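You operate a simulated robot arm through the tools that you are given. There is no shell and no other tool. Be economical: measure what you need, move in short steps, check, and stop when the job is done.

Carry out the task below with a simulated two-armed robot. There is one attempt and no reset: what you move stays moved.

JOB
Take the rice bag from the capper end of the filling bench and put it on the white thick price card there. Take the price card on the capper end of the filling bench and put it away on the top of the power box. Open the yellow crusher drawer, put the white paper cup on the floor of the crusher drawer and shut the drawer again. Pull the tall cooler door open. Any order will do. Set down upright: white paper cup.

It is judged by the outcome, as a careful person would: the job done as asked, and still so three seconds after it is handed in. It fails if anything else is knocked over, pushed out of place, dropped, spilled or broken.

ROBOT AND FRAMES
Two 7-joint arms with three-finger grippers on one trunk, on a base that drives. Base frame: it is fixed to the floor where the robot stands at the start and does not move with it; the origin is under the middle of the robot, x ahead of it, y to its left, z up. Units: mm, rad, N and s.
The left shoulder is at the start at [30, 124, 1008], the right one opposite. With the tool pointing down near the work surface each hand reaches from about 100 to 780 mm from the robot's upright axis, wherever it stands, measured 20 degrees to its own side. Places, roughly: floor of the crusher drawer [4800, 3200, 900]; price card [750, 0, 750]; rice bag [750, 0, 750]; tall cooler door [2600, 1800, 900]; thick price card [500, 250, 750]; top of the power box (22x20 cm) [-2540, 1760, 820]; white paper cup (7x6x8 cm) [1500, 1200, 800]; yellow crusher drawer [4800, 3200, 900]. Payload 2.2 kg a hand.
The tool frame of a hand sits at the grasp point between the pads (the TCP): z along the fingers, y along the line on which they close. The tips reach 28 mm beyond it. Largest opening 102 mm; the body of the gripper starts 71 mm behind the TCP.
Orientation is that of the tool frame in the base frame, as a unit quaternion [x, y, z, w]. With the fingers straight down and closing along the base's y, the tool's x points along the base's -x, its y along +y and its z along -z.

CONTROLS
- The arms move only by the tool drive_tool. It takes "left_increments", "right_increments" or both (then of equal length, played together; a hand with none holds still); each is a list of rows, each an object (a shift or turn left out is 0, a gripper value left out holds the last) with "delta_rot": the turn, a rotation vector about the base's x, y, z in units of 5 degrees (1.0 is 5 degrees), a list of three; "xyz": the shift along the base's x, y, z in units of 50 mm (1.0 is 50 mm), a list of three; "gripper": the gripper command, from -1 (fully open) to 1 (shut), values between in proportion. In form: [{"delta_rot": [wx, wy, wz], "xyz": [dx, dy, dz], "gripper": gripper}, ...]. A call has 1 to 10 rows; each row shifts and turns the commanded pose from where the row before left it. A call with a number of a shift or a turn outside -1 to 1 is refused whole. Rows are played at 5 a second. More than 50 mm and 0.15 rad between two rows, or a gripper value outside its range, and nothing of the call is played. Where a pose cannot be reached the arm comes as near as it can. A force on the tool above 40 N (or 10 N above the force at the start of the call, whichever is more), or a blocked arm, ends the call early, and 0.2 s more pass. Each finger halts on what it meets, pressing with about 43 N; the grip force reading is that of the motor and also rises with nothing between the fingers. The clock runs only during rows and for 0.2 s after the last one: add rows that do not move to give the fingers time. It gives the time, the measured TCP pose, the force on the tool (base axes), the opening and the grip force at its end, in the units of the frame above (readings bear some noise), with the torque about the TCP (base axes, N m) and any sound that the robot's microphone picked up.
- Cameras (640 x 400 px; columns grow to the right, rows downward): "scene" is now at [41.2, -0.3, 1725.1]; the picture's right is [-0.05, -1.00, 0.00], its down [-0.86, 0.04, -0.50] and it looks along [0.50, -0.02, -0.86] (base axes); focal length 294 px, centre (320, 200). "left" rides on the left gripper at [72, 38, -86] in its tool frame; the picture's right is [-0.47, 0.89, 0.00], its down [-0.60, -0.32, -0.73] and it looks along [-0.65, -0.34, 0.68] (tool axes); focal length 256 px, centre (320, 200). "right" rides on the right gripper at [69, 44, -86] in its tool frame; the picture's right is [-0.53, 0.85, 0.00], its down [-0.58, -0.36, -0.73] and it looks along [-0.62, -0.39, 0.68] (tool axes); focal length 256 px, centre (320, 200).
- grab_frame(camera): a new picture of that camera. It takes no simulated time.
- move_column(by): slides the trunk up (or, below 0, down) by that many mm; the arms and the scene camera ride with it, the base frame stays. It gives what a move gives, with no picture.
- steer(legs): drives the robot by 1 to 6 legs, each [ahead, left, turn to the left] in mm, mm and rad, along the robot's own axes; the way and the turn of a leg run together, so that a leg with both is an arc; at most 1500 mm and 3.142 rad a leg. The arms and the cameras ride along, it lands a little off, and it stops where it bumps. It gives what a move gives.
- head_to(pan, tilt): turns the head with the scene camera to pan (to the left, within 2.496 rad either way) and tilt (down, from -0.506 to 1.204), counted from straight ahead of the robot. It gives what a move gives.
- point_at(camera, pixels): for up to 12 pixels [column, row] of the newest picture of that camera ("zoom" is the newest enlarged one), the place [x, y, z] in the base frame of the surface seen there, good to about 2 mm, but the place of the scene camera against the robot may be out by one fixed shift of up to 25 mm in any direction. It takes no simulated time.
- close_up(camera, box): a new picture of the part [left, top, right, bottom] of that camera's present view, enlarged. It takes no simulated time.
- close_job(): hands the job in; it is judged then, once.

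Go step by step. Measure first, check grasps and placings, and put right what went wrong. The budget is 110 turns and 92 pictures, counting those below and the enlarged ones. Unless the task says otherwise, let go and move clear before handing in.

The tools are called as name(argument=value, ...) on one line, values as JSON. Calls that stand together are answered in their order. drive_tool: Moves the arms, as the interface text tells. Its arguments: {"type":"object","properties":{"left_increments":{"type":"array"},"right_increments":{"type":"array"}},"required":[]} The other tools are called the same way: move_column (by) slides the trunk up or down; steer (legs) drives the base; head_to (pan, tilt) turns the head that bears the scene camera; grab_frame (camera) takes a picture; point_at (camera, pixels) gives the place of the surface under pixels of a picture; close_up (camera, box) takes an enlarged picture of a part of a camera's view; close_job () hands the job in.

At the start:

```text
time_s: 0.0
left_ee_pos: [589.5, 277.8, 1116.8]
left_tcp_rot: [0.0, 1.0, 0.0, 0.0]
left_force: [0.0, 0.2, 0.0]
left_torque: [-0.01, -0.02, 0.04]
left_opening: 102.4
left_gripper_force: 0.0
right_ee_pos: [393.2, -140.0, 1101.5]
right_tcp_rot: [-0.001, 1.0, 0.0, 0.0]
right_force: [0.0, 0.2, 0.3]
right_torque: [-0.03, 0.03, 0.0]
right_opening: 101.9
right_gripper_force: 0.2
trunk travel left (down, up): [-250.0, 290.0]
robot x, y, heading: [2.4, 0.2, -0.0]
head pan, tilt: [-0.047, 1.044]
```

scene: 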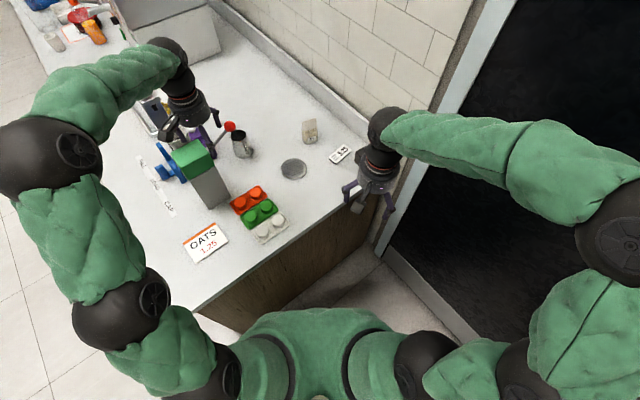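
right: 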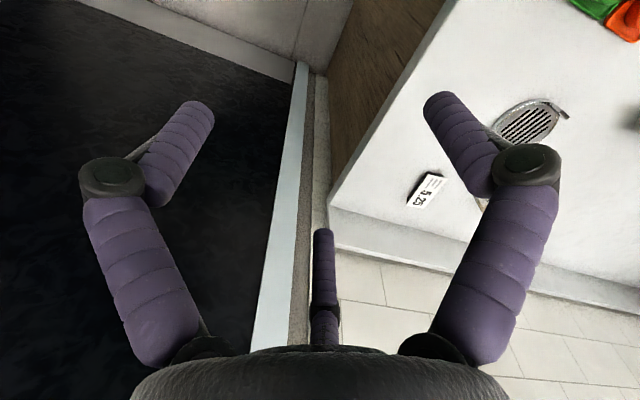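
left: 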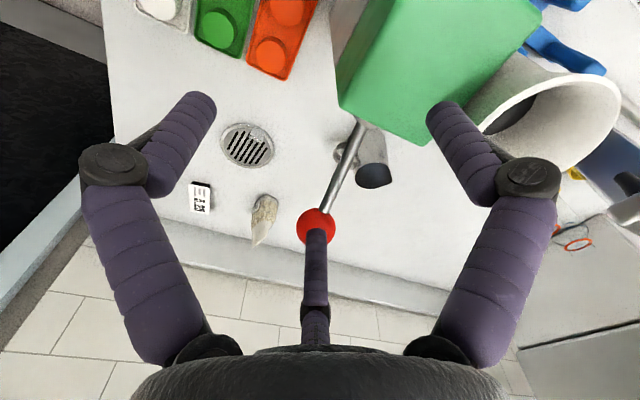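

The scene shows a bench with a small sack-like object at (310,130), a small price card at (341,153), and an OATS card at (205,243). I'll zoom in to identify them.

close_up(camera="scene", box=[130, 90, 380, 280])

point_at(camera="scene", pixels=[[310, 130], [341, 153], [205, 243], [170, 208], [294, 168], [260, 215], [300, 260], [230, 125], [242, 148], [345, 185], [150, 180], [310, 142]])

```text
2.11 times, centred on (255, 185) of scene
```

zoom: 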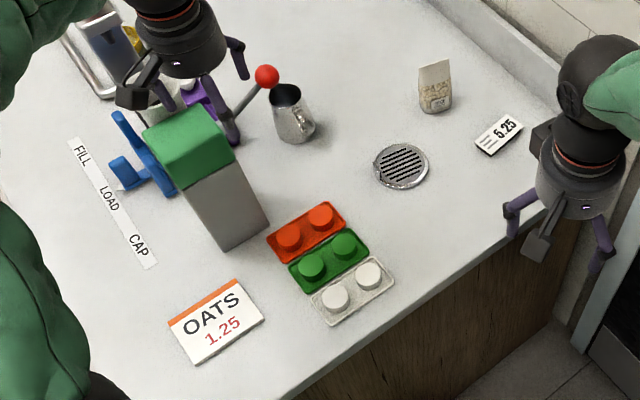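

```text
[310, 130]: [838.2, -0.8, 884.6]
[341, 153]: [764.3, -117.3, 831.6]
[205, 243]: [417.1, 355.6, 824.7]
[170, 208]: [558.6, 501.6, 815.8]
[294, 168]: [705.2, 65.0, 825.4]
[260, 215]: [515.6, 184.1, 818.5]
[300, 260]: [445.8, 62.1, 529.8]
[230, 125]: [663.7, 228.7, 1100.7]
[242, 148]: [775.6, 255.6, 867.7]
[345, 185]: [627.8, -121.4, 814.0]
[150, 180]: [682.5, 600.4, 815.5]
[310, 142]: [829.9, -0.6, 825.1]
```

I see a 5.25 card at (341,153) and an OATS card at (205,243); I need to know which is the thick one. I'll zoom on each and measure heights.

close_up(camera="scene", box=[285, 105, 365, 175])

point_at(camera="scene", pixels=[[330, 157], [341, 154], [351, 149], [325, 165], [340, 165], [320, 150], [205, 240], [190, 240], [220, 232], [180, 235], [200, 275], [205, 262]])

close_up(camera="scene", box=[165, 205, 245, 275])

```text
5.71 times, centred on (325, 140) of scene
```

zoom: 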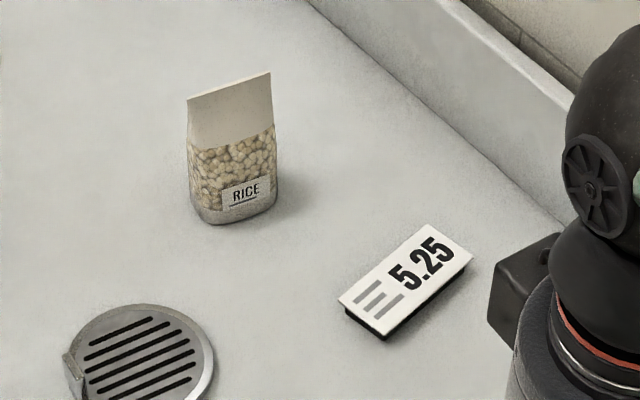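

```text
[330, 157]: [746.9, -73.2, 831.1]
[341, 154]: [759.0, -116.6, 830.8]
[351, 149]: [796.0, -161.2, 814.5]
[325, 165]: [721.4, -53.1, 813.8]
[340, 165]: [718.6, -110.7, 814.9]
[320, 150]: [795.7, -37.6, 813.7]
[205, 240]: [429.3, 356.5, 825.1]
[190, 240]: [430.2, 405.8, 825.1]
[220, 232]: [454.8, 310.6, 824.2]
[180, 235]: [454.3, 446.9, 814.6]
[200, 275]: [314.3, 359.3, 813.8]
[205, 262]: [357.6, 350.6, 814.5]
```

```text
5.71 times, centred on (205, 240) of scene
```

zoom: 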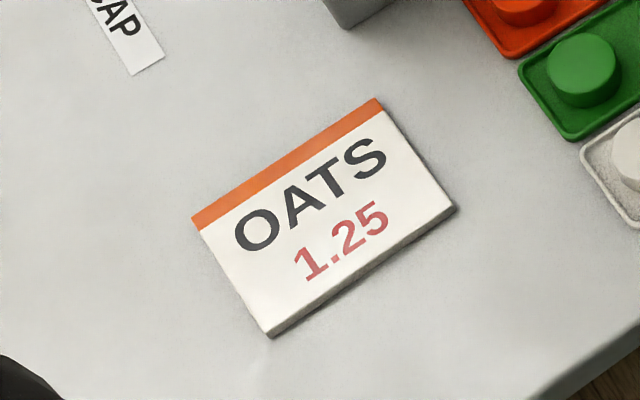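

The 5.25 card sits 17 mm high on a black foot, and the OATS card is a 10 mm slab (the thick one), so rice goes on OATS. Now I'll measure the bench's near edge and look around for the driving.

point_at(camera="scene", pixels=[[205, 308], [250, 275], [300, 235], [335, 207], [350, 195], [330, 290], [380, 300], [335, 270], [310, 122], [303, 140], [315, 140], [250, 300]])

head_to(pan=0.7, tilt=0.45)

grab_frame(camera="scene")

head_to(pan=2.3, tilt=0.45)

grab_frame(camera="scene")

```text
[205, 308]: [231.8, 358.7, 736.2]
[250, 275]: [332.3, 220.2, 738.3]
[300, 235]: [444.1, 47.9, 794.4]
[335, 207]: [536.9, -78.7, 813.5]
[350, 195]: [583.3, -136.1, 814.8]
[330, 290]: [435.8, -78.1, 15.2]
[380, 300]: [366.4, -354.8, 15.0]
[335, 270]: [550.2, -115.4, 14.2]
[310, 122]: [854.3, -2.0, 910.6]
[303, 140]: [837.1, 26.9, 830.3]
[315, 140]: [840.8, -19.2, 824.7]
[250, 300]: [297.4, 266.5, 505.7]
```

```text
time_s: 1.1
left_ee_pos: [587.7, 278.1, 1116.9]
left_tcp_rot: [0.0, 1.0, -0.001, 0.0]
left_force: [0.7, 0.1, -0.4]
left_torque: [0.02, -0.04, -0.01]
left_opening: 102.3
left_gripper_force: 0.0
right_ee_pos: [392.9, -142.6, 1101.7]
right_tcp_rot: [0.0, 1.0, 0.0, 0.0]
right_force: [0.2, -0.2, 0.4]
right_torque: [0.03, 0.0, -0.03]
right_opening: 102.2
right_gripper_force: 0.1
trunk travel left (down, up): [-250.0, 290.0]
robot x, y, heading: [-0.8, 1.1, 0.002]
head pan, tilt: [0.7, 0.45]
```

```text
85 pictures are left
```

scene: 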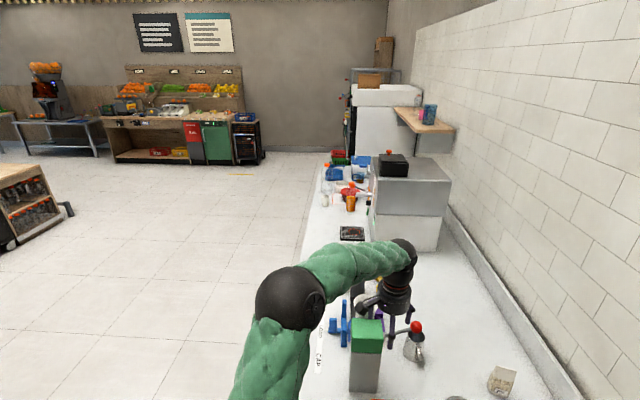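

```text
time_s: 2.8
left_ee_pos: [587.8, 278.2, 1116.1]
left_tcp_rot: [0.0, 1.0, 0.0, -0.001]
left_force: [-0.1, -0.1, 0.2]
left_torque: [0.0, -0.01, -0.01]
left_opening: 102.0
left_gripper_force: 0.1
right_ee_pos: [392.7, -141.8, 1102.0]
right_tcp_rot: [0.001, 1.0, 0.0, 0.001]
right_force: [-0.3, 0.4, 0.0]
right_torque: [0.04, -0.05, 0.01]
right_opening: 102.0
right_gripper_force: 0.2
trunk travel left (down, up): [-250.0, 290.0]
robot x, y, heading: [-1.4, 2.8, 0.0]
head pan, tilt: [2.3, 0.45]
```

```text
84 pictures are left
```

scene: 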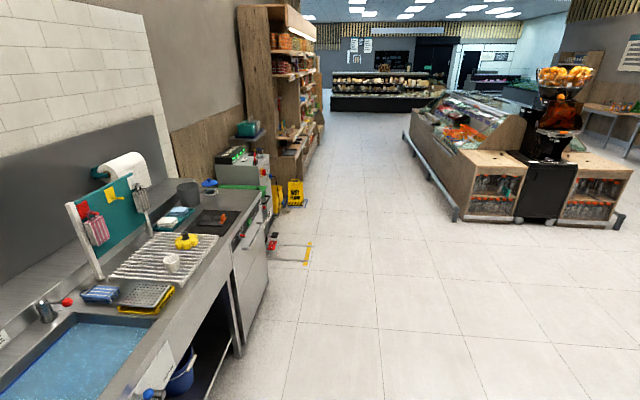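

The bench end runs diagonally from (232,359) to (583,-136); standing squarely in front of it, further right, would put all three items in reach. I'll check the free floor on the right and ahead.

head_to(pan=-0.6, tilt=1.0)

grab_frame(camera="scene")

point_at(camera="scene", pixels=[[320, 50], [320, 100], [330, 150], [270, 150], [250, 100], [200, 150], [240, 200], [500, 150], [400, 60], [180, 180], [290, 60], [350, 130]])

head_to(pan=-2.0, tilt=0.4)

grab_frame(camera="scene")

```text
time_s: 5.3
left_ee_pos: [588.3, 277.4, 1117.3]
left_tcp_rot: [0.001, 1.0, 0.0, 0.0]
left_force: [0.0, 0.3, 0.3]
left_torque: [0.02, -0.02, 0.0]
left_opening: 101.7
left_gripper_force: 0.0
right_ee_pos: [393.6, -141.8, 1102.2]
right_tcp_rot: [0.0, 1.0, 0.0, 0.0]
right_force: [0.1, 0.2, 0.5]
right_torque: [0.03, -0.01, 0.0]
right_opening: 101.8
right_gripper_force: 0.0
trunk travel left (down, up): [-250.0, 290.0]
robot x, y, heading: [1.7, -0.9, 0.0]
head pan, tilt: [-0.6, 1.0]
```

```text
83 pictures are left
```

scene: 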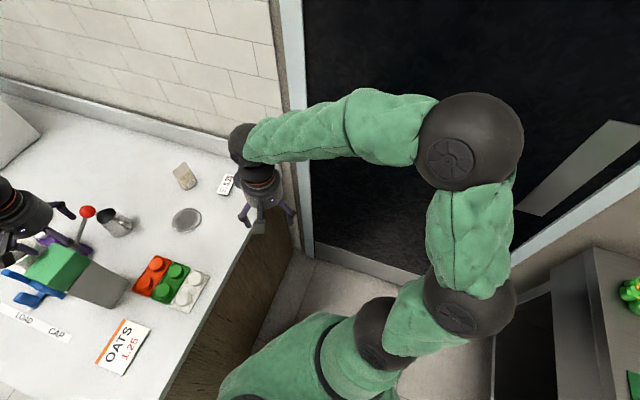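

```text
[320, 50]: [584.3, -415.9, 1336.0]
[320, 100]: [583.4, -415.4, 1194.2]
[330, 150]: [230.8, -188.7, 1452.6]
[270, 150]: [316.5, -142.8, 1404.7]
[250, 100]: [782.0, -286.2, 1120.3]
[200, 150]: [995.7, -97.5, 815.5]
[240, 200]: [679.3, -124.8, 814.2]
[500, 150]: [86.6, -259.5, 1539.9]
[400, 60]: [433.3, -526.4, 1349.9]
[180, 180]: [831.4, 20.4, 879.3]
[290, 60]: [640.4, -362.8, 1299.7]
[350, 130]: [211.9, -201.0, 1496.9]
```

```text
time_s: 6.8
left_ee_pos: [588.0, 278.9, 1117.3]
left_tcp_rot: [0.0, 1.0, 0.0, 0.0]
left_force: [0.2, 0.5, -0.3]
left_torque: [0.02, 0.02, -0.04]
left_opening: 102.1
left_gripper_force: 0.0
right_ee_pos: [393.0, -142.3, 1102.2]
right_tcp_rot: [0.0, 1.0, 0.0, 0.0]
right_force: [-0.5, 0.0, -0.2]
right_torque: [-0.04, 0.0, 0.01]
right_opening: 102.0
right_gripper_force: 0.1
trunk travel left (down, up): [-250.0, 290.0]
robot x, y, heading: [-0.4, -1.6, 0.001]
head pan, tilt: [-2.0, 0.4]
```

```text
82 pictures are left
```

scene: 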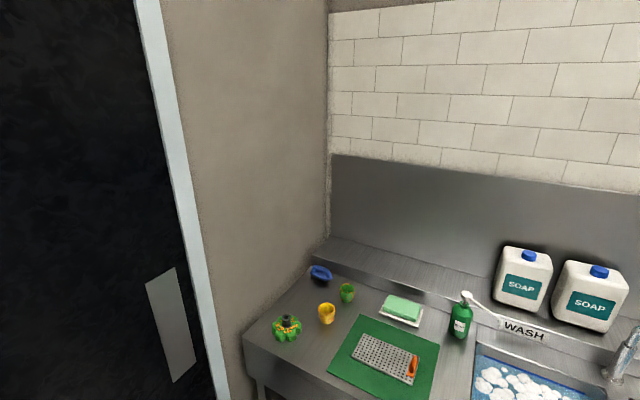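

The wall with the door is at about 677 mm along the bench end direction, so shifting about 230 mm right while facing the bench is safe. I'll raise the trunk to clear the machine lever, turn, then shift.

move_column(by=150)

steer(legs=[[0, 0, 0.616], [30, -230, 0]])

head_to(pan=0, tilt=0.95)

grab_frame(camera="scene")

```text
time_s: 8.6
left_ee_pos: [589.9, 277.4, 1265.9]
left_tcp_rot: [-0.001, 1.0, -0.001, 0.0]
left_force: [0.3, -0.2, -1.2]
left_torque: [0.04, 0.0, -0.02]
left_opening: 101.7
left_gripper_force: 0.0
right_ee_pos: [393.1, -142.5, 1251.8]
right_tcp_rot: [0.001, 1.0, 0.0, 0.0]
right_force: [1.3, 0.8, 0.6]
right_torque: [-0.03, -0.03, 0.04]
right_opening: 102.0
right_gripper_force: 0.1
trunk travel left (down, up): [-400.0, 140.0]
robot x, y, heading: [-1.1, -0.8, -0.002]
head pan, tilt: [-2.0, 0.4]
```

```text
time_s: 12.0
left_ee_pos: [468.2, 405.4, 1267.9]
left_tcp_rot: [-0.31, 0.951, 0.0, 0.0]
left_force: [0.5, -0.4, -0.1]
left_torque: [-0.02, 0.03, -0.03]
left_opening: 102.0
left_gripper_force: 0.1
right_ee_pos: [559.7, -48.3, 1253.3]
right_tcp_rot: [-0.31, 0.951, 0.0, 0.0]
right_force: [0.8, 0.1, -0.3]
right_torque: [0.03, 0.01, -0.01]
right_opening: 102.0
right_gripper_force: 0.1
trunk travel left (down, up): [-400.0, 140.0]
robot x, y, heading: [164.0, -164.8, 0.632]
head pan, tilt: [-2.0, 0.4]
```

```text
time_s: 13.9
left_ee_pos: [468.3, 406.2, 1267.1]
left_tcp_rot: [-0.311, 0.95, 0.0, 0.0]
left_force: [0.9, 0.2, -0.3]
left_torque: [-0.02, 0.0, 0.0]
left_opening: 102.1
left_gripper_force: 0.1
right_ee_pos: [559.5, -48.3, 1251.2]
right_tcp_rot: [-0.311, 0.951, 0.0, -0.001]
right_force: [0.0, -0.3, -0.7]
right_torque: [0.0, 0.01, -0.01]
right_opening: 101.9
right_gripper_force: 0.0
trunk travel left (down, up): [-400.0, 140.0]
robot x, y, heading: [157.5, -165.4, 0.634]
head pan, tilt: [0.0, 0.949]
```

```text
81 pictures are left
```

scene: 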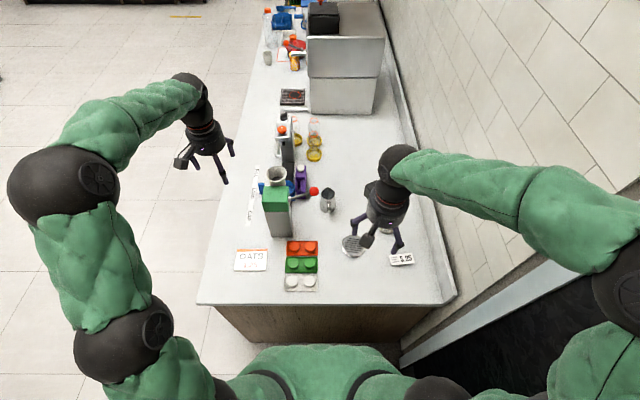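

The robot is now square to the bench. The right gripper hides the rice bag from the head, so I'll look with the right wrist camera.

grab_frame(camera="right")

grab_frame(camera="left")

```text
80 pictures are left
```

right: 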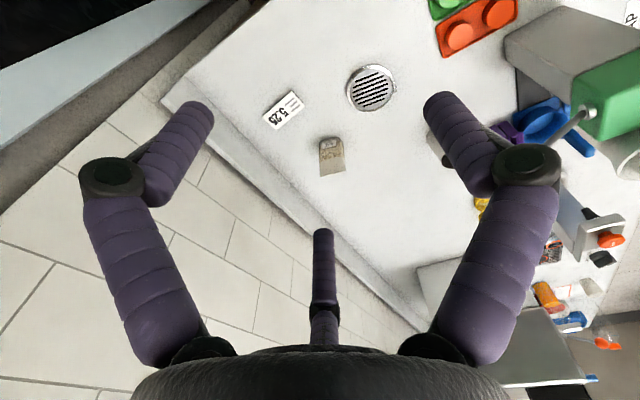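

```text
79 pictures are left
```

left: 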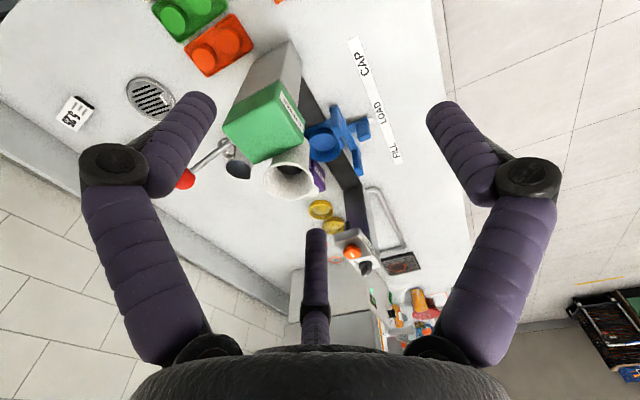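

close_up(camera="right", box=[240, 60, 400, 190])

point_at(camera="right", pixels=[[330, 141], [323, 140], [338, 138], [324, 172], [343, 168], [331, 155], [281, 111], [270, 122], [295, 99], [371, 88], [350, 200], [300, 150]])

```text
3.08 times, centred on (320, 125) of right
```

zoom: 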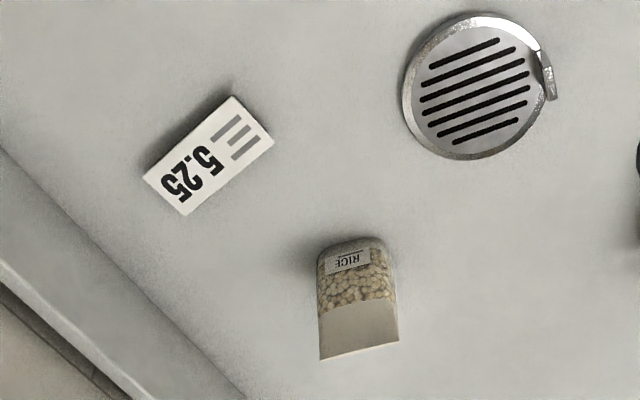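

```text
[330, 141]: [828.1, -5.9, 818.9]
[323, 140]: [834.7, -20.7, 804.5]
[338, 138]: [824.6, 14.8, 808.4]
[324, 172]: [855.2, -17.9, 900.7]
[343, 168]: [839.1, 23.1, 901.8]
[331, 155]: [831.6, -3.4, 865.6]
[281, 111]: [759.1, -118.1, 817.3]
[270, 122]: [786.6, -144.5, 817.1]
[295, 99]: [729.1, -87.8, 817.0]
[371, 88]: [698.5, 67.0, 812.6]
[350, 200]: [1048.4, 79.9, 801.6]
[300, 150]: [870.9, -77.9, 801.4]
```

Wrist readings put the bench at z≈801.5, and the rice bag upright at about (847,2) with its top at 901 and its wide face along (-0.36,0.93). I'll retract the left hand, lower the trunk, and bring the right hand above the bag, turned -15°.

drive_tool(left_increments=[{"xyz": [-0.87, -0.22, 0]}, {"xyz": [-0.87, -0.22, 0]}, {"xyz": [-0.87, -0.22, 0]}, {"xyz": [-0.87, -0.22, 0]}, {"xyz": [-0.87, -0.22, 0]}, {"xyz": [-0.87, -0.22, 0]}], right_increments=[{"xyz": [0.95, 0.17, 0], "delta_rot": [0, 0, -0.5]}, {"xyz": [0.95, 0.17, 0], "delta_rot": [0, 0, -0.5]}, {"xyz": [0.95, 0.17, 0], "delta_rot": [0, 0, -0.5]}, {"xyz": [0.95, 0.17, 0], "delta_rot": [0, 0, -0.5]}, {"xyz": [0.95, 0.17, 0], "delta_rot": [0, 0, -0.5]}, {"xyz": [0.95, 0.17, 0], "delta_rot": [0, 0, -0.5]}])

move_column(by=-150)

grab_frame(camera="right")

```text
time_s: 15.3
left_ee_pos: [208.4, 338.4, 1267.0]
left_tcp_rot: [-0.311, 0.951, 0.0, -0.001]
left_force: [0.4, -0.2, 0.0]
left_torque: [0.02, 0.03, -0.02]
left_opening: 102.1
left_gripper_force: 0.0
right_ee_pos: [846.2, 2.9, 1251.5]
right_tcp_rot: [-0.183, 0.983, 0.0, 0.0]
right_force: [0.4, -0.9, 0.1]
right_torque: [0.0, 0.06, -0.01]
right_opening: 102.0
right_gripper_force: 0.0
trunk travel left (down, up): [-400.0, 140.0]
robot x, y, heading: [156.1, -164.1, 0.634]
head pan, tilt: [0.0, 0.949]
```

```text
time_s: 17.1
left_ee_pos: [206.4, 341.0, 1117.9]
left_tcp_rot: [-0.31, 0.951, 0.0, 0.0]
left_force: [-0.7, -0.2, -0.7]
left_torque: [-0.03, -0.03, -0.02]
left_opening: 101.8
left_gripper_force: 0.0
right_ee_pos: [844.7, 4.5, 1102.0]
right_tcp_rot: [-0.184, 0.983, 0.0, 0.0]
right_force: [-0.3, 0.3, 0.1]
right_torque: [0.0, 0.0, 0.04]
right_opening: 101.9
right_gripper_force: 0.0
trunk travel left (down, up): [-250.0, 290.0]
robot x, y, heading: [160.6, -160.9, 0.628]
head pan, tilt: [0.0, 0.949]
```

```text
77 pictures are left
```

right: 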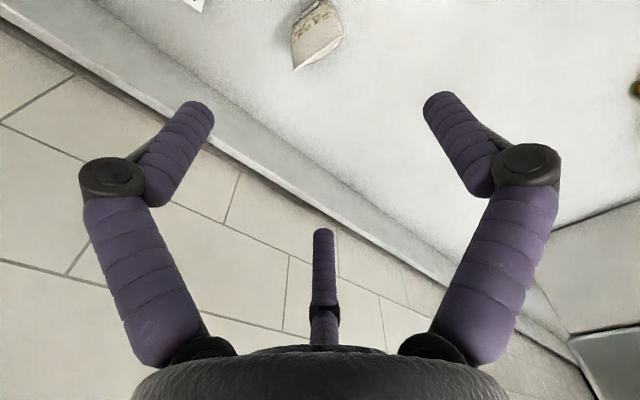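

The bag is now at (318,30) at the top of the wrist picture; I'll re-measure its top from here.

point_at(camera="right", pixels=[[295, 67], [342, 37], [318, 54], [310, 30], [295, 45], [322, 8], [335, 20], [300, 20], [325, 45]])

close_up(camera="right", box=[260, 0, 380, 75])

```text
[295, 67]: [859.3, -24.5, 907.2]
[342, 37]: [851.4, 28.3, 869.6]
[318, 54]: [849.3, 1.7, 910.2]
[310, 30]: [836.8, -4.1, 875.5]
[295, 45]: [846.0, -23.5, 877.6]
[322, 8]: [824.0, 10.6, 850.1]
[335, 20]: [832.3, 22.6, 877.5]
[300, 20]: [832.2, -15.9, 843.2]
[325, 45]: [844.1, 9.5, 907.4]
```

```text
5.33 times, centred on (320, 38) of right
```

zoom: 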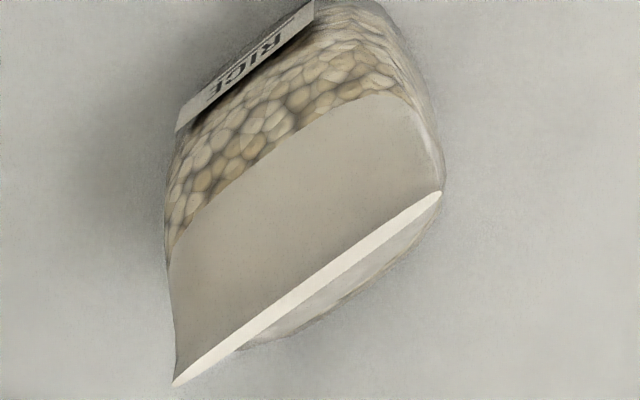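

The ridge runs from (859,-24.5) to about (839,27) at z≈909, centre (849,1.5), which matches the tool yaw. I'll descend to z≈855 and close.

drive_tool(right_increments=[{"xyz": [0.09, -0.06, -0.8]}, {"xyz": [0, 0, -0.8]}, {"xyz": [0, 0, -0.8]}, {"xyz": [0, 0, -0.8]}, {"xyz": [0, 0, -0.8]}, {"xyz": [0, 0, -0.9]}, {}])

grab_frame(camera="right")

```text
time_s: 18.7
left_ee_pos: [205.8, 340.7, 1117.3]
left_tcp_rot: [-0.31, 0.951, 0.0, 0.0]
left_force: [0.4, -0.8, -0.9]
left_torque: [-0.01, 0.0, -0.01]
left_opening: 101.9
left_gripper_force: 0.0
right_ee_pos: [848.4, 0.8, 856.4]
right_tcp_rot: [-0.184, 0.983, 0.0, 0.001]
right_force: [0.4, -0.9, -0.2]
right_torque: [0.04, -0.02, 0.0]
right_opening: 102.2
right_gripper_force: 0.1
trunk travel left (down, up): [-250.0, 290.0]
robot x, y, heading: [158.0, -166.0, 0.628]
head pan, tilt: [0.0, 0.949]
```

```text
75 pictures are left
```

right: 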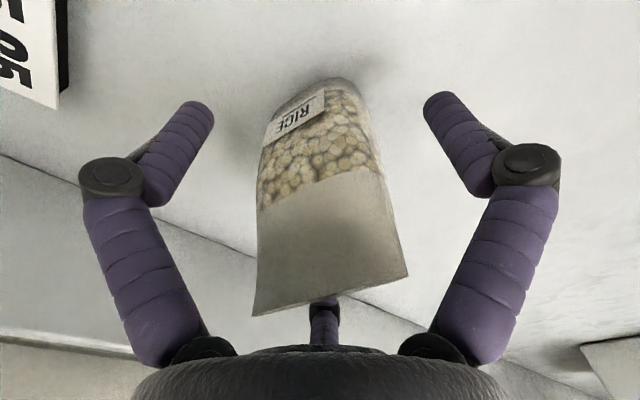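

The bag sits centred between the fingers. Closing and lifting.

drive_tool(right_increments=[{"gripper": 0.2}, {"gripper": 0.6}, {"gripper": 1}, {}, {}, {"xyz": [0, 0, 0.5]}, {"xyz": [0, 0, 0.8]}, {"xyz": [0, 0, 0.8]}, {"xyz": [0, 0, 0.8]}, {"xyz": [0, 0, 0.8]}])

grab_frame(camera="right")

close_up(camera="scene", box=[190, 160, 440, 320])

point_at(camera="zoom", pixels=[[120, 230], [120, 270], [195, 230], [195, 275], [155, 250], [40, 270]])

```text
time_s: 20.9
left_ee_pos: [206.4, 340.4, 1117.7]
left_tcp_rot: [-0.31, 0.951, 0.0, 0.0]
left_force: [0.5, 0.3, -0.8]
left_torque: [0.01, 0.01, 0.05]
left_opening: 102.0
left_gripper_force: 0.0
right_ee_pos: [848.2, 2.5, 1042.5]
right_tcp_rot: [-0.184, 0.983, 0.0, 0.0]
right_force: [-0.7, 0.6, -1.3]
right_torque: [-0.01, -0.02, 0.01]
right_opening: 50.2
right_gripper_force: 42.9
trunk travel left (down, up): [-250.0, 290.0]
robot x, y, heading: [161.0, -165.2, 0.636]
head pan, tilt: [0.0, 0.949]
```

```text
74 pictures are left
```

right: 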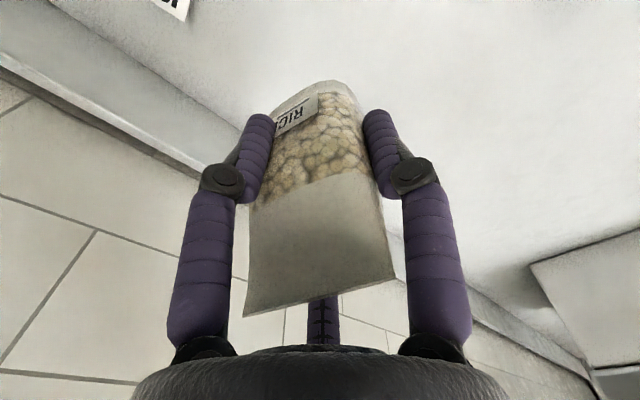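

```text
2.50 times, centred on (315, 240) of scene
```

zoom: 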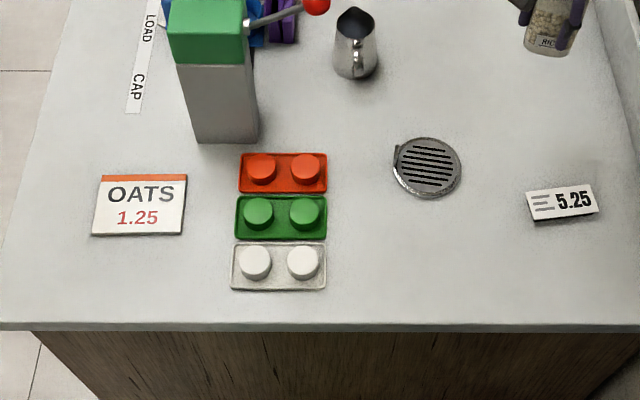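

```text
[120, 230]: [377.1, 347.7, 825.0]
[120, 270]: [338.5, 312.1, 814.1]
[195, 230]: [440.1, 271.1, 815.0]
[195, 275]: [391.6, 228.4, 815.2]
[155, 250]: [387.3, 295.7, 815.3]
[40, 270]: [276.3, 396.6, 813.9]
```

The rice bag is held (50 mm, 43 N), bottom 55 mm below the TCP. I'll take it clear of the machine lever, back towards the robot then left over the OATS card, keeping high.

point_at(camera="zoom", pixels=[[96, 230], [105, 183], [184, 182], [180, 230], [140, 207], [315, 5], [250, 20], [205, 40]])

drive_tool(right_increments=[{"xyz": [-0.91, -0.05, 0]}, {"xyz": [-0.91, -0.05, 0]}, {"xyz": [-0.91, -0.05, 0]}, {"xyz": [-0.91, -0.05, 0]}, {"xyz": [-0.91, -0.05, 0]}, {}])

drive_tool(right_increments=[{"xyz": [-0.41, 0.73, 0], "delta_rot": [0, 0, 0.5]}, {"xyz": [-0.41, 0.73, 0], "delta_rot": [0, 0, 0.5]}, {"xyz": [-0.41, 0.73, 0], "delta_rot": [0, 0, 0.5]}, {"xyz": [-0.41, 0.73, 0], "delta_rot": [0, 0, 0.5]}, {"xyz": [-0.41, 0.73, 0], "delta_rot": [0, 0, 0.5]}, {"xyz": [-0.41, 0.73, 0], "delta_rot": [0, 0, 0.5]}, {"xyz": [-0.41, 0.73, 0]}, {}])

grab_frame(camera="right")

grab_frame(camera="scene")

```text
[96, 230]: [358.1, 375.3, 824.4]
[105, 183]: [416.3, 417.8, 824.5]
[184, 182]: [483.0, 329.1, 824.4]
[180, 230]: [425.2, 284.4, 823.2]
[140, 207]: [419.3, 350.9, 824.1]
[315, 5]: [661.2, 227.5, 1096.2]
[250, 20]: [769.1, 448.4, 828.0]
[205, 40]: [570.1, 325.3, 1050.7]
```

```text
time_s: 22.3
left_ee_pos: [208.1, 340.1, 1119.0]
left_tcp_rot: [-0.311, 0.95, 0.0, 0.0]
left_force: [0.7, 0.6, -0.4]
left_torque: [-0.01, 0.02, -0.01]
left_opening: 102.0
left_gripper_force: 0.1
right_ee_pos: [622.4, -7.9, 1040.0]
right_tcp_rot: [-0.184, 0.983, 0.0, -0.001]
right_force: [0.6, -0.3, -1.2]
right_torque: [-0.01, -0.01, 0.02]
right_opening: 50.4
right_gripper_force: 43.0
trunk travel left (down, up): [-250.0, 290.0]
robot x, y, heading: [159.5, -169.2, 0.631]
head pan, tilt: [0.0, 0.949]
```

```text
time_s: 24.1
left_ee_pos: [207.7, 339.0, 1117.4]
left_tcp_rot: [-0.311, 0.951, 0.0, 0.0]
left_force: [0.1, 0.0, 1.4]
left_torque: [0.02, 0.03, 0.0]
left_opening: 101.7
left_gripper_force: 0.1
right_ee_pos: [477.6, 245.9, 1045.1]
right_tcp_rot: [-0.31, 0.951, 0.0, 0.0]
right_force: [-0.3, 0.4, -1.2]
right_torque: [0.02, 0.03, -0.01]
right_opening: 50.4
right_gripper_force: 43.1
trunk travel left (down, up): [-250.0, 290.0]
robot x, y, heading: [155.9, -170.1, 0.634]
head pan, tilt: [0.0, 0.949]
```

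```text
72 pictures are left
```

right: 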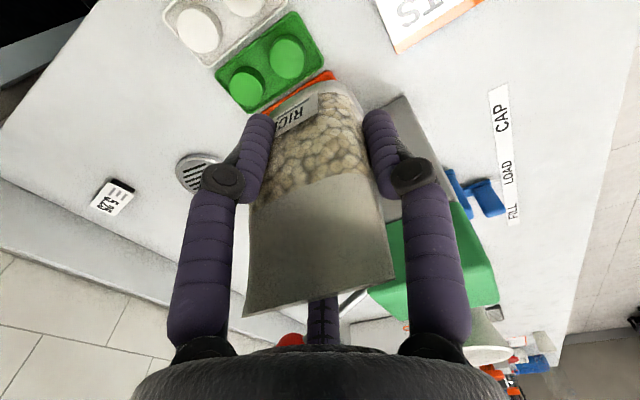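

```text
71 pictures are left
```

scene: 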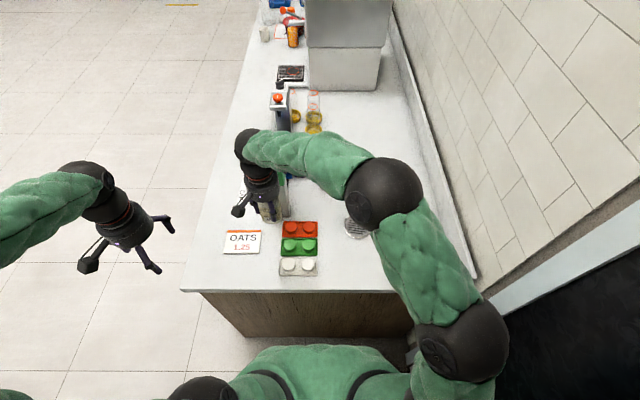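

The bag is held; the OATS card is now visible at (440,20). I'll measure its corners with the wrist camera for the true position.

point_at(camera="right", pixels=[[398, 52], [402, 47], [440, 20], [478, 4], [420, 10], [385, 8], [440, 60], [381, 120], [430, 130]])

point_at(camera="scene", pixels=[[261, 232], [228, 231], [258, 252], [225, 252], [242, 243], [320, 222], [317, 257]])

```text
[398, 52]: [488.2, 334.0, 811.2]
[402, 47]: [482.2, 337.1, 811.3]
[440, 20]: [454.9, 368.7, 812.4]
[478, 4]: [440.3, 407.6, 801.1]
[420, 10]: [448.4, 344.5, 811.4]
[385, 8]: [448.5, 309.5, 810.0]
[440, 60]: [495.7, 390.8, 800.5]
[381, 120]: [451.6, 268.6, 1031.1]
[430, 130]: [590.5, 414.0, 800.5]
```

```text
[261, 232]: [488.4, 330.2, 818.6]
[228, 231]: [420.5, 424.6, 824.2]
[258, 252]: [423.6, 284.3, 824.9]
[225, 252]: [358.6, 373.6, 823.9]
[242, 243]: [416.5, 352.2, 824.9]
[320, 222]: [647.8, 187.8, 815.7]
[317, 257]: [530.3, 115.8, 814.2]
```

The wrist reading puts the card's top at z 811.3 and, combined with the scene corners, its centre at (423,355). Moving over it and descending to just above.

drive_tool(right_increments=[{"xyz": [-0.364, 0.72, 0]}, {"xyz": [-0.364, 0.72, 0]}, {"xyz": [-0.364, 0.72, 0]}, {"xyz": [0, 0, -0.8]}, {"xyz": [0, 0, -0.8]}, {"xyz": [0, 0, -0.8]}, {"xyz": [0, 0, -0.7]}, {}])

grab_frame(camera="right")

close_up(camera="scene", box=[190, 160, 350, 290])

```text
time_s: 25.9
left_ee_pos: [207.3, 340.3, 1119.0]
left_tcp_rot: [-0.311, 0.95, 0.0, 0.0]
left_force: [0.5, -0.3, -0.4]
left_torque: [-0.01, 0.03, 0.03]
left_opening: 102.0
left_gripper_force: 0.0
right_ee_pos: [422.4, 351.4, 885.3]
right_tcp_rot: [-0.311, 0.95, 0.0, 0.0]
right_force: [0.0, -0.2, -0.6]
right_torque: [0.0, 0.0, 0.02]
right_opening: 50.2
right_gripper_force: 43.2
trunk travel left (down, up): [-250.0, 290.0]
robot x, y, heading: [157.0, -164.8, 0.636]
head pan, tilt: [0.0, 0.949]
```

```text
70 pictures are left
```

right: 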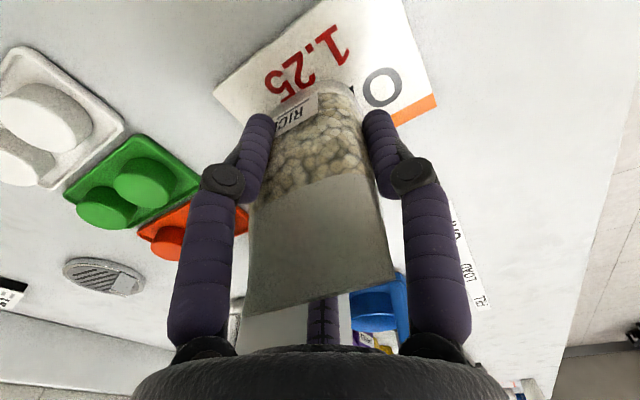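

```text
3.08 times, centred on (270, 225) of scene
```

zoom: 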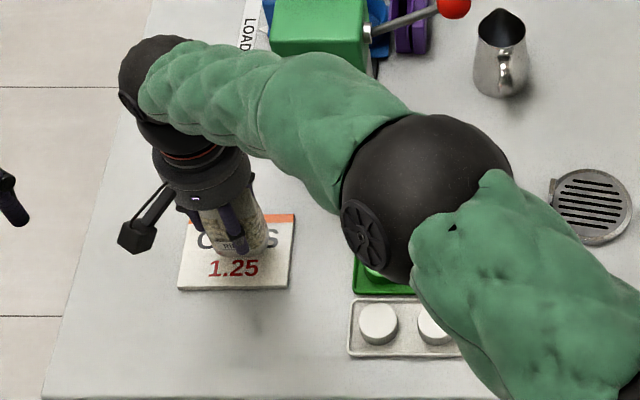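

The bag hangs over the card's middle. Lowering the last ~18 mm in small steps.

drive_tool(right_increments=[{"xyz": [0, 0, -0.1]}, {"xyz": [0, 0, -0.1]}, {"xyz": [0, 0, -0.08]}, {"xyz": [0, 0, -0.06]}, {}])

```text
time_s: 27.1
left_ee_pos: [207.2, 338.8, 1118.9]
left_tcp_rot: [-0.311, 0.95, 0.001, -0.001]
left_force: [-0.4, -0.1, 0.2]
left_torque: [-0.01, 0.02, 0.0]
left_opening: 101.9
left_gripper_force: 0.0
right_ee_pos: [422.4, 352.9, 868.6]
right_tcp_rot: [-0.31, 0.951, 0.001, 0.0]
right_force: [-0.1, 0.6, -0.9]
right_torque: [0.01, -0.01, 0.0]
right_opening: 49.9
right_gripper_force: 43.3
trunk travel left (down, up): [-250.0, 290.0]
robot x, y, heading: [156.7, -170.1, 0.628]
head pan, tilt: [0.0, 0.949]
```

Not in contact yet at 868.6 (force ~-0.9); nudging down until the force shows contact.

drive_tool(right_increments=[{"xyz": [0, 0, -0.03]}, {"xyz": [0, 0, -0.03]}, {}])

```text
time_s: 27.9
left_ee_pos: [205.9, 340.2, 1118.3]
left_tcp_rot: [-0.31, 0.951, 0.0, 0.0]
left_force: [-0.4, 0.2, -0.1]
left_torque: [-0.03, 0.01, -0.01]
left_opening: 102.1
left_gripper_force: 0.1
right_ee_pos: [423.8, 352.7, 867.0]
right_tcp_rot: [-0.311, 0.951, 0.0, 0.0]
right_force: [-0.8, -0.1, 1.7]
right_torque: [-0.1, -0.01, 0.01]
right_opening: 50.6
right_gripper_force: 43.0
trunk travel left (down, up): [-250.0, 290.0]
robot x, y, heading: [157.5, -165.4, 0.632]
head pan, tilt: [0.0, 0.949]
```

Contact is registering (force z rose to +1.7). Opening gently and rising straight up.

drive_tool(right_increments=[{"gripper": 0.0}, {"gripper": -0.5}, {"gripper": -1}, {}, {}, {"xyz": [0, 0, 0.6]}, {"xyz": [0, 0, 0.8]}, {"xyz": [0, 0, 0.8]}, {"xyz": [0, 0, 0.8]}])

grab_frame(camera="right")

```text
time_s: 29.9
left_ee_pos: [207.3, 340.2, 1118.9]
left_tcp_rot: [-0.311, 0.951, 0.0, 0.001]
left_force: [-0.4, 0.0, 0.0]
left_torque: [0.04, 0.03, -0.01]
left_opening: 101.7
left_gripper_force: 0.1
right_ee_pos: [425.2, 351.4, 1017.0]
right_tcp_rot: [-0.311, 0.95, -0.002, 0.0]
right_force: [0.0, -1.4, 0.2]
right_torque: [0.01, 0.0, 0.01]
right_opening: 102.0
right_gripper_force: 0.1
trunk travel left (down, up): [-250.0, 290.0]
robot x, y, heading: [155.9, -164.3, 0.632]
head pan, tilt: [0.0, 0.949]
```

```text
68 pictures are left
```

right: 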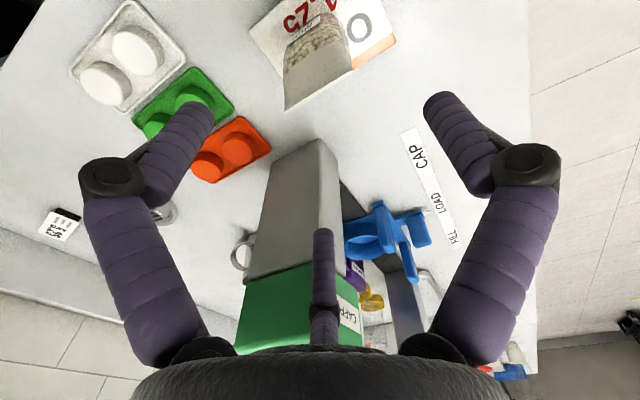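

The rice bag stands on the OATS card. Now the right hand goes back around to above the 5.25 card, turning about -80° so the fingers close across its short side.

drive_tool(right_increments=[{"xyz": [0, 0, 0.6]}, {"xyz": [0.433, -0.8, 0], "delta_rot": [0, 0, -1]}, {"xyz": [0.433, -0.8, 0], "delta_rot": [0, 0, -1]}, {"xyz": [0.433, -0.8, 0], "delta_rot": [0, 0, -1]}, {"xyz": [0.433, -0.8, 0], "delta_rot": [0, 0, -1]}, {"xyz": [0.433, -0.8, 0], "delta_rot": [0, 0, -1]}, {"xyz": [0.433, -0.8, 0], "delta_rot": [0, 0, -1]}, {"xyz": [0.433, -0.8, 0], "delta_rot": [0, 0, -1]}, {"xyz": [0.433, -0.8, 0], "delta_rot": [0, 0, -1]}, {"xyz": [0.433, -0.8, 0], "delta_rot": [0, 0, -1]}])

drive_tool(right_increments=[{"xyz": [0.46, -0.36, 0], "delta_rot": [0, 0, -1]}, {"xyz": [0.46, -0.36, 0], "delta_rot": [0, 0, -1]}, {"xyz": [0.46, -0.36, 0], "delta_rot": [0, 0, -1]}, {"xyz": [0.46, -0.36, 0], "delta_rot": [0, 0, -1]}, {"xyz": [0.46, -0.36, 0], "delta_rot": [0, 0, -1]}, {"xyz": [0.46, -0.36, 0], "delta_rot": [0, 0, -1]}, {}])

grab_frame(camera="scene")

grab_frame(camera="right")

```text
time_s: 32.1
left_ee_pos: [207.7, 339.3, 1118.8]
left_tcp_rot: [-0.31, 0.951, 0.0, 0.0]
left_force: [0.5, -0.5, 0.4]
left_torque: [0.0, 0.04, 0.0]
left_opening: 102.2
left_gripper_force: 0.0
right_ee_pos: [617.4, -8.7, 1046.0]
right_tcp_rot: [0.076, 0.997, 0.001, -0.001]
right_force: [-0.1, -0.2, -0.8]
right_torque: [-0.01, -0.01, 0.01]
right_opening: 102.1
right_gripper_force: 0.1
trunk travel left (down, up): [-250.0, 290.0]
robot x, y, heading: [158.5, -167.2, 0.629]
head pan, tilt: [0.0, 0.949]
```

```text
time_s: 33.7
left_ee_pos: [205.9, 340.4, 1117.9]
left_tcp_rot: [-0.31, 0.951, 0.0, 0.0]
left_force: [0.5, 0.1, 0.5]
left_torque: [-0.04, 0.0, 0.01]
left_opening: 102.3
left_gripper_force: 0.1
right_ee_pos: [757.3, -115.8, 1047.9]
right_tcp_rot: [0.332, 0.943, 0.0, 0.0]
right_force: [0.4, 0.7, 0.1]
right_torque: [-0.03, -0.02, -0.02]
right_opening: 102.0
right_gripper_force: 0.0
trunk travel left (down, up): [-250.0, 290.0]
robot x, y, heading: [159.7, -164.0, 0.633]
head pan, tilt: [0.0, 0.949]
```

```text
67 pictures are left
```

scene: 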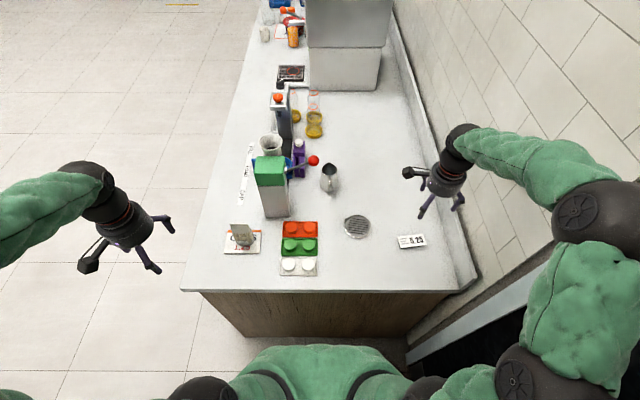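

```text
66 pictures are left
```

right: 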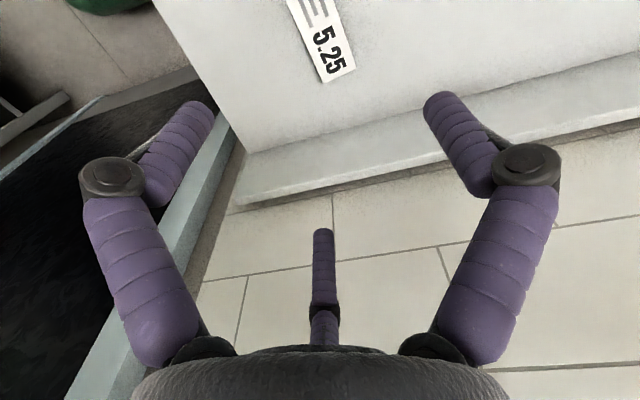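

The hand is above the card, with tool y at 51°. Measuring the card's edges in the wrist picture.

close_up(camera="right", box=[270, 0, 390, 90])

point_at(camera="zoom", pixels=[[300, 422], [445, 360], [345, 20], [120, 20], [245, 310], [395, 240], [180, 160], [370, 135], [330, 330]])

```text
4.44 times, centred on (330, 45) of right
```

zoom: 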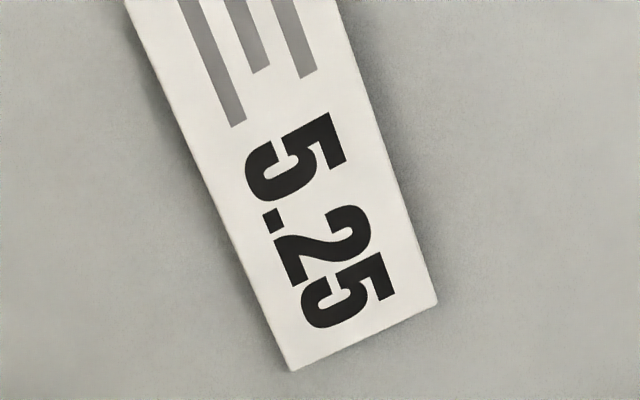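

```text
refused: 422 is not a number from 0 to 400
```

point_at(camera="zoom", pixels=[[294, 362], [432, 300], [337, 20], [142, 20], [228, 215], [386, 170], [285, 250]])

```text
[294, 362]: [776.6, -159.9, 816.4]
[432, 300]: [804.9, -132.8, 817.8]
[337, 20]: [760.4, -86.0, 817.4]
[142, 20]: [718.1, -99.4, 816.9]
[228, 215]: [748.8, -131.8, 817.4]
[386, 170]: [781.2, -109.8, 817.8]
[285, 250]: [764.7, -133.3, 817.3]
```

Card: 39 mm wide, long axis at 134°, centre about (760,-114), top z 817. I'll align (−7°) and descend to just above it, then check.

drive_tool(right_increments=[{"xyz": [0.05, 0.04, -0.8], "delta_rot": [0, 0, -0.72]}, {"xyz": [0, 0, -0.8], "delta_rot": [0, 0, -0.72]}, {"xyz": [0, 0, -0.8]}, {"xyz": [0, 0, -0.8]}, {"xyz": [0, 0, -0.6]}, {}])

grab_frame(camera="right")

```text
time_s: 35.1
left_ee_pos: [209.0, 340.4, 1118.9]
left_tcp_rot: [-0.311, 0.95, -0.001, 0.0]
left_force: [0.1, 0.3, -0.4]
left_torque: [-0.02, -0.02, 0.0]
left_opening: 101.9
left_gripper_force: 0.1
right_ee_pos: [756.6, -114.1, 856.0]
right_tcp_rot: [0.39, 0.921, 0.0, 0.0]
right_force: [0.1, -0.5, -0.3]
right_torque: [-0.01, -0.05, 0.0]
right_opening: 102.1
right_gripper_force: 0.0
trunk travel left (down, up): [-250.0, 290.0]
robot x, y, heading: [157.7, -167.6, 0.631]
head pan, tilt: [0.0, 0.949]
```

```text
64 pictures are left
```

right: 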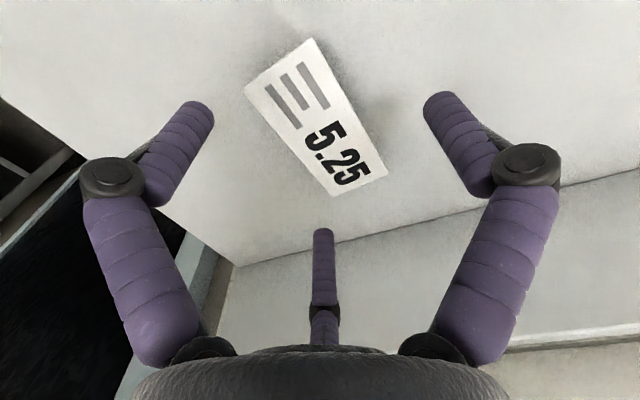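

The card is between the fingers; I'll confirm its centre and corners from this nearer view.

point_at(camera="right", pixels=[[246, 90], [312, 41], [384, 172], [335, 193], [290, 140], [348, 105], [316, 125], [316, 230], [230, 140]])

```text
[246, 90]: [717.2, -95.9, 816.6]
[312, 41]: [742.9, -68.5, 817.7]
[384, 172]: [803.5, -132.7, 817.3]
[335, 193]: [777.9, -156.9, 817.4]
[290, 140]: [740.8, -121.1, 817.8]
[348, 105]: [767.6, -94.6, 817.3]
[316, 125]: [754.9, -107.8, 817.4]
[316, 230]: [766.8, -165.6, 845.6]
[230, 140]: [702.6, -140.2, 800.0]
```

Centre confirmed at (760.4,-113.5). Descend 24 mm and close.

drive_tool(right_increments=[{"xyz": [0.05, 0.01, -0.24]}, {"xyz": [0, 0, -0.22]}, {"gripper": -0.2}, {"gripper": 0.4}, {"gripper": 1}, {}, {}])

```text
time_s: 36.0
left_ee_pos: [204.1, 339.6, 1119.4]
left_tcp_rot: [-0.312, 0.95, -0.001, 0.0]
left_force: [0.4, 0.3, 0.5]
left_torque: [0.01, -0.03, 0.0]
left_opening: 102.1
left_gripper_force: 0.1
right_ee_pos: [766.4, -111.6, 843.2]
right_tcp_rot: [0.392, 0.92, 0.005, 0.007]
right_force: [-6.6, 1.9, 36.8]
right_torque: [-0.09, 0.72, -0.03]
right_opening: 42.3
right_gripper_force: 7.9
trunk travel left (down, up): [-250.0, 290.0]
robot x, y, heading: [157.7, -168.4, 0.634]
head pan, tilt: [0.0, 0.949]
stopped in row 4 (right hand): the force on the tool passed its limit at 48 N (the readings are from after the stop); the commanded pose is now the measured one
```

The call stopped on an upward push while closing at 42 mm. Looking before doing anything.

grab_frame(camera="right")

close_up(camera="scene", box=[370, 160, 490, 270])

```text
63 pictures are left
```

right: 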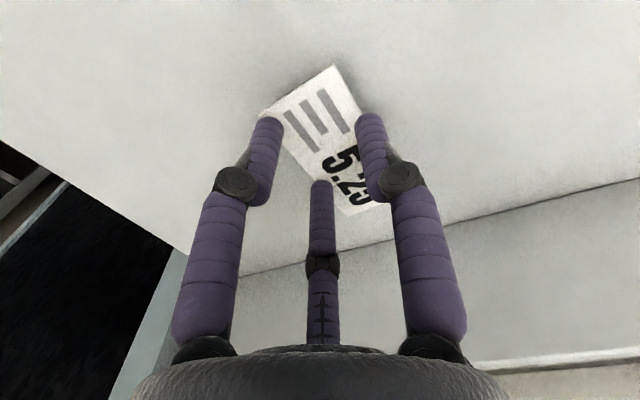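

```text
3.64 times, centred on (430, 215) of scene
```

zoom: 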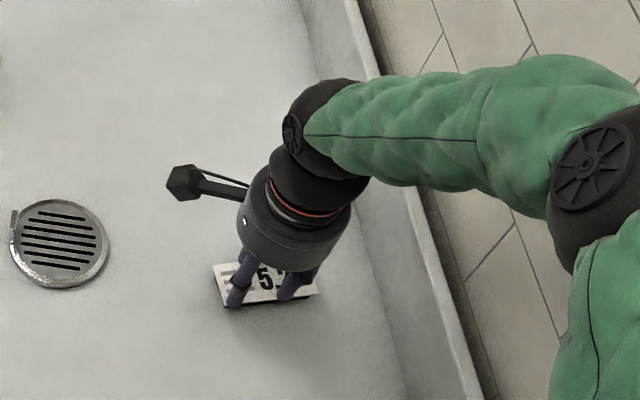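

A third finger-like part (320,185) is over the card's end, so the closing may have ridden up on the card. I'll open, rise 60 mm, and re-measure.

drive_tool(right_increments=[{"gripper": -0.3}, {"gripper": -1}, {}, {"xyz": [0, 0, 0.4]}, {"xyz": [0, 0, 0.4]}, {}])

grab_frame(camera="right")

point_at(camera="right", pixels=[[195, 108], [440, 100], [323, 233], [323, 260], [200, 120], [435, 125], [112, 175], [525, 165]])

```text
time_s: 37.4
left_ee_pos: [207.2, 339.8, 1117.8]
left_tcp_rot: [-0.31, 0.951, -0.001, 0.0]
left_force: [0.0, -0.1, 0.2]
left_torque: [0.0, 0.05, 0.0]
left_opening: 102.1
left_gripper_force: 0.0
right_ee_pos: [762.9, -112.1, 875.7]
right_tcp_rot: [0.392, 0.92, 0.001, 0.001]
right_force: [0.6, -0.9, -0.3]
right_torque: [0.0, 0.0, -0.01]
right_opening: 102.2
right_gripper_force: 0.1
trunk travel left (down, up): [-250.0, 290.0]
robot x, y, heading: [161.6, -166.4, 0.632]
head pan, tilt: [0.0, 0.949]
```

```text
61 pictures are left
```

right: 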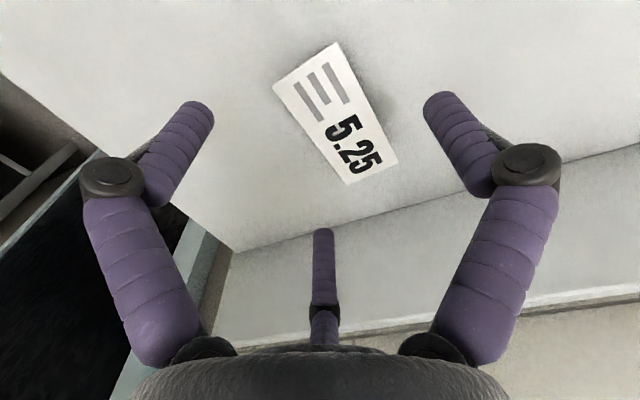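

```text
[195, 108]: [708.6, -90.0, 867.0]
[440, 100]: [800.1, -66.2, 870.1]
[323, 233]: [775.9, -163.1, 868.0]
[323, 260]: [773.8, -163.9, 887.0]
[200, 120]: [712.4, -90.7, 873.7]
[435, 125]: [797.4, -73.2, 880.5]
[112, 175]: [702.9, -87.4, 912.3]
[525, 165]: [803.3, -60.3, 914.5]
```

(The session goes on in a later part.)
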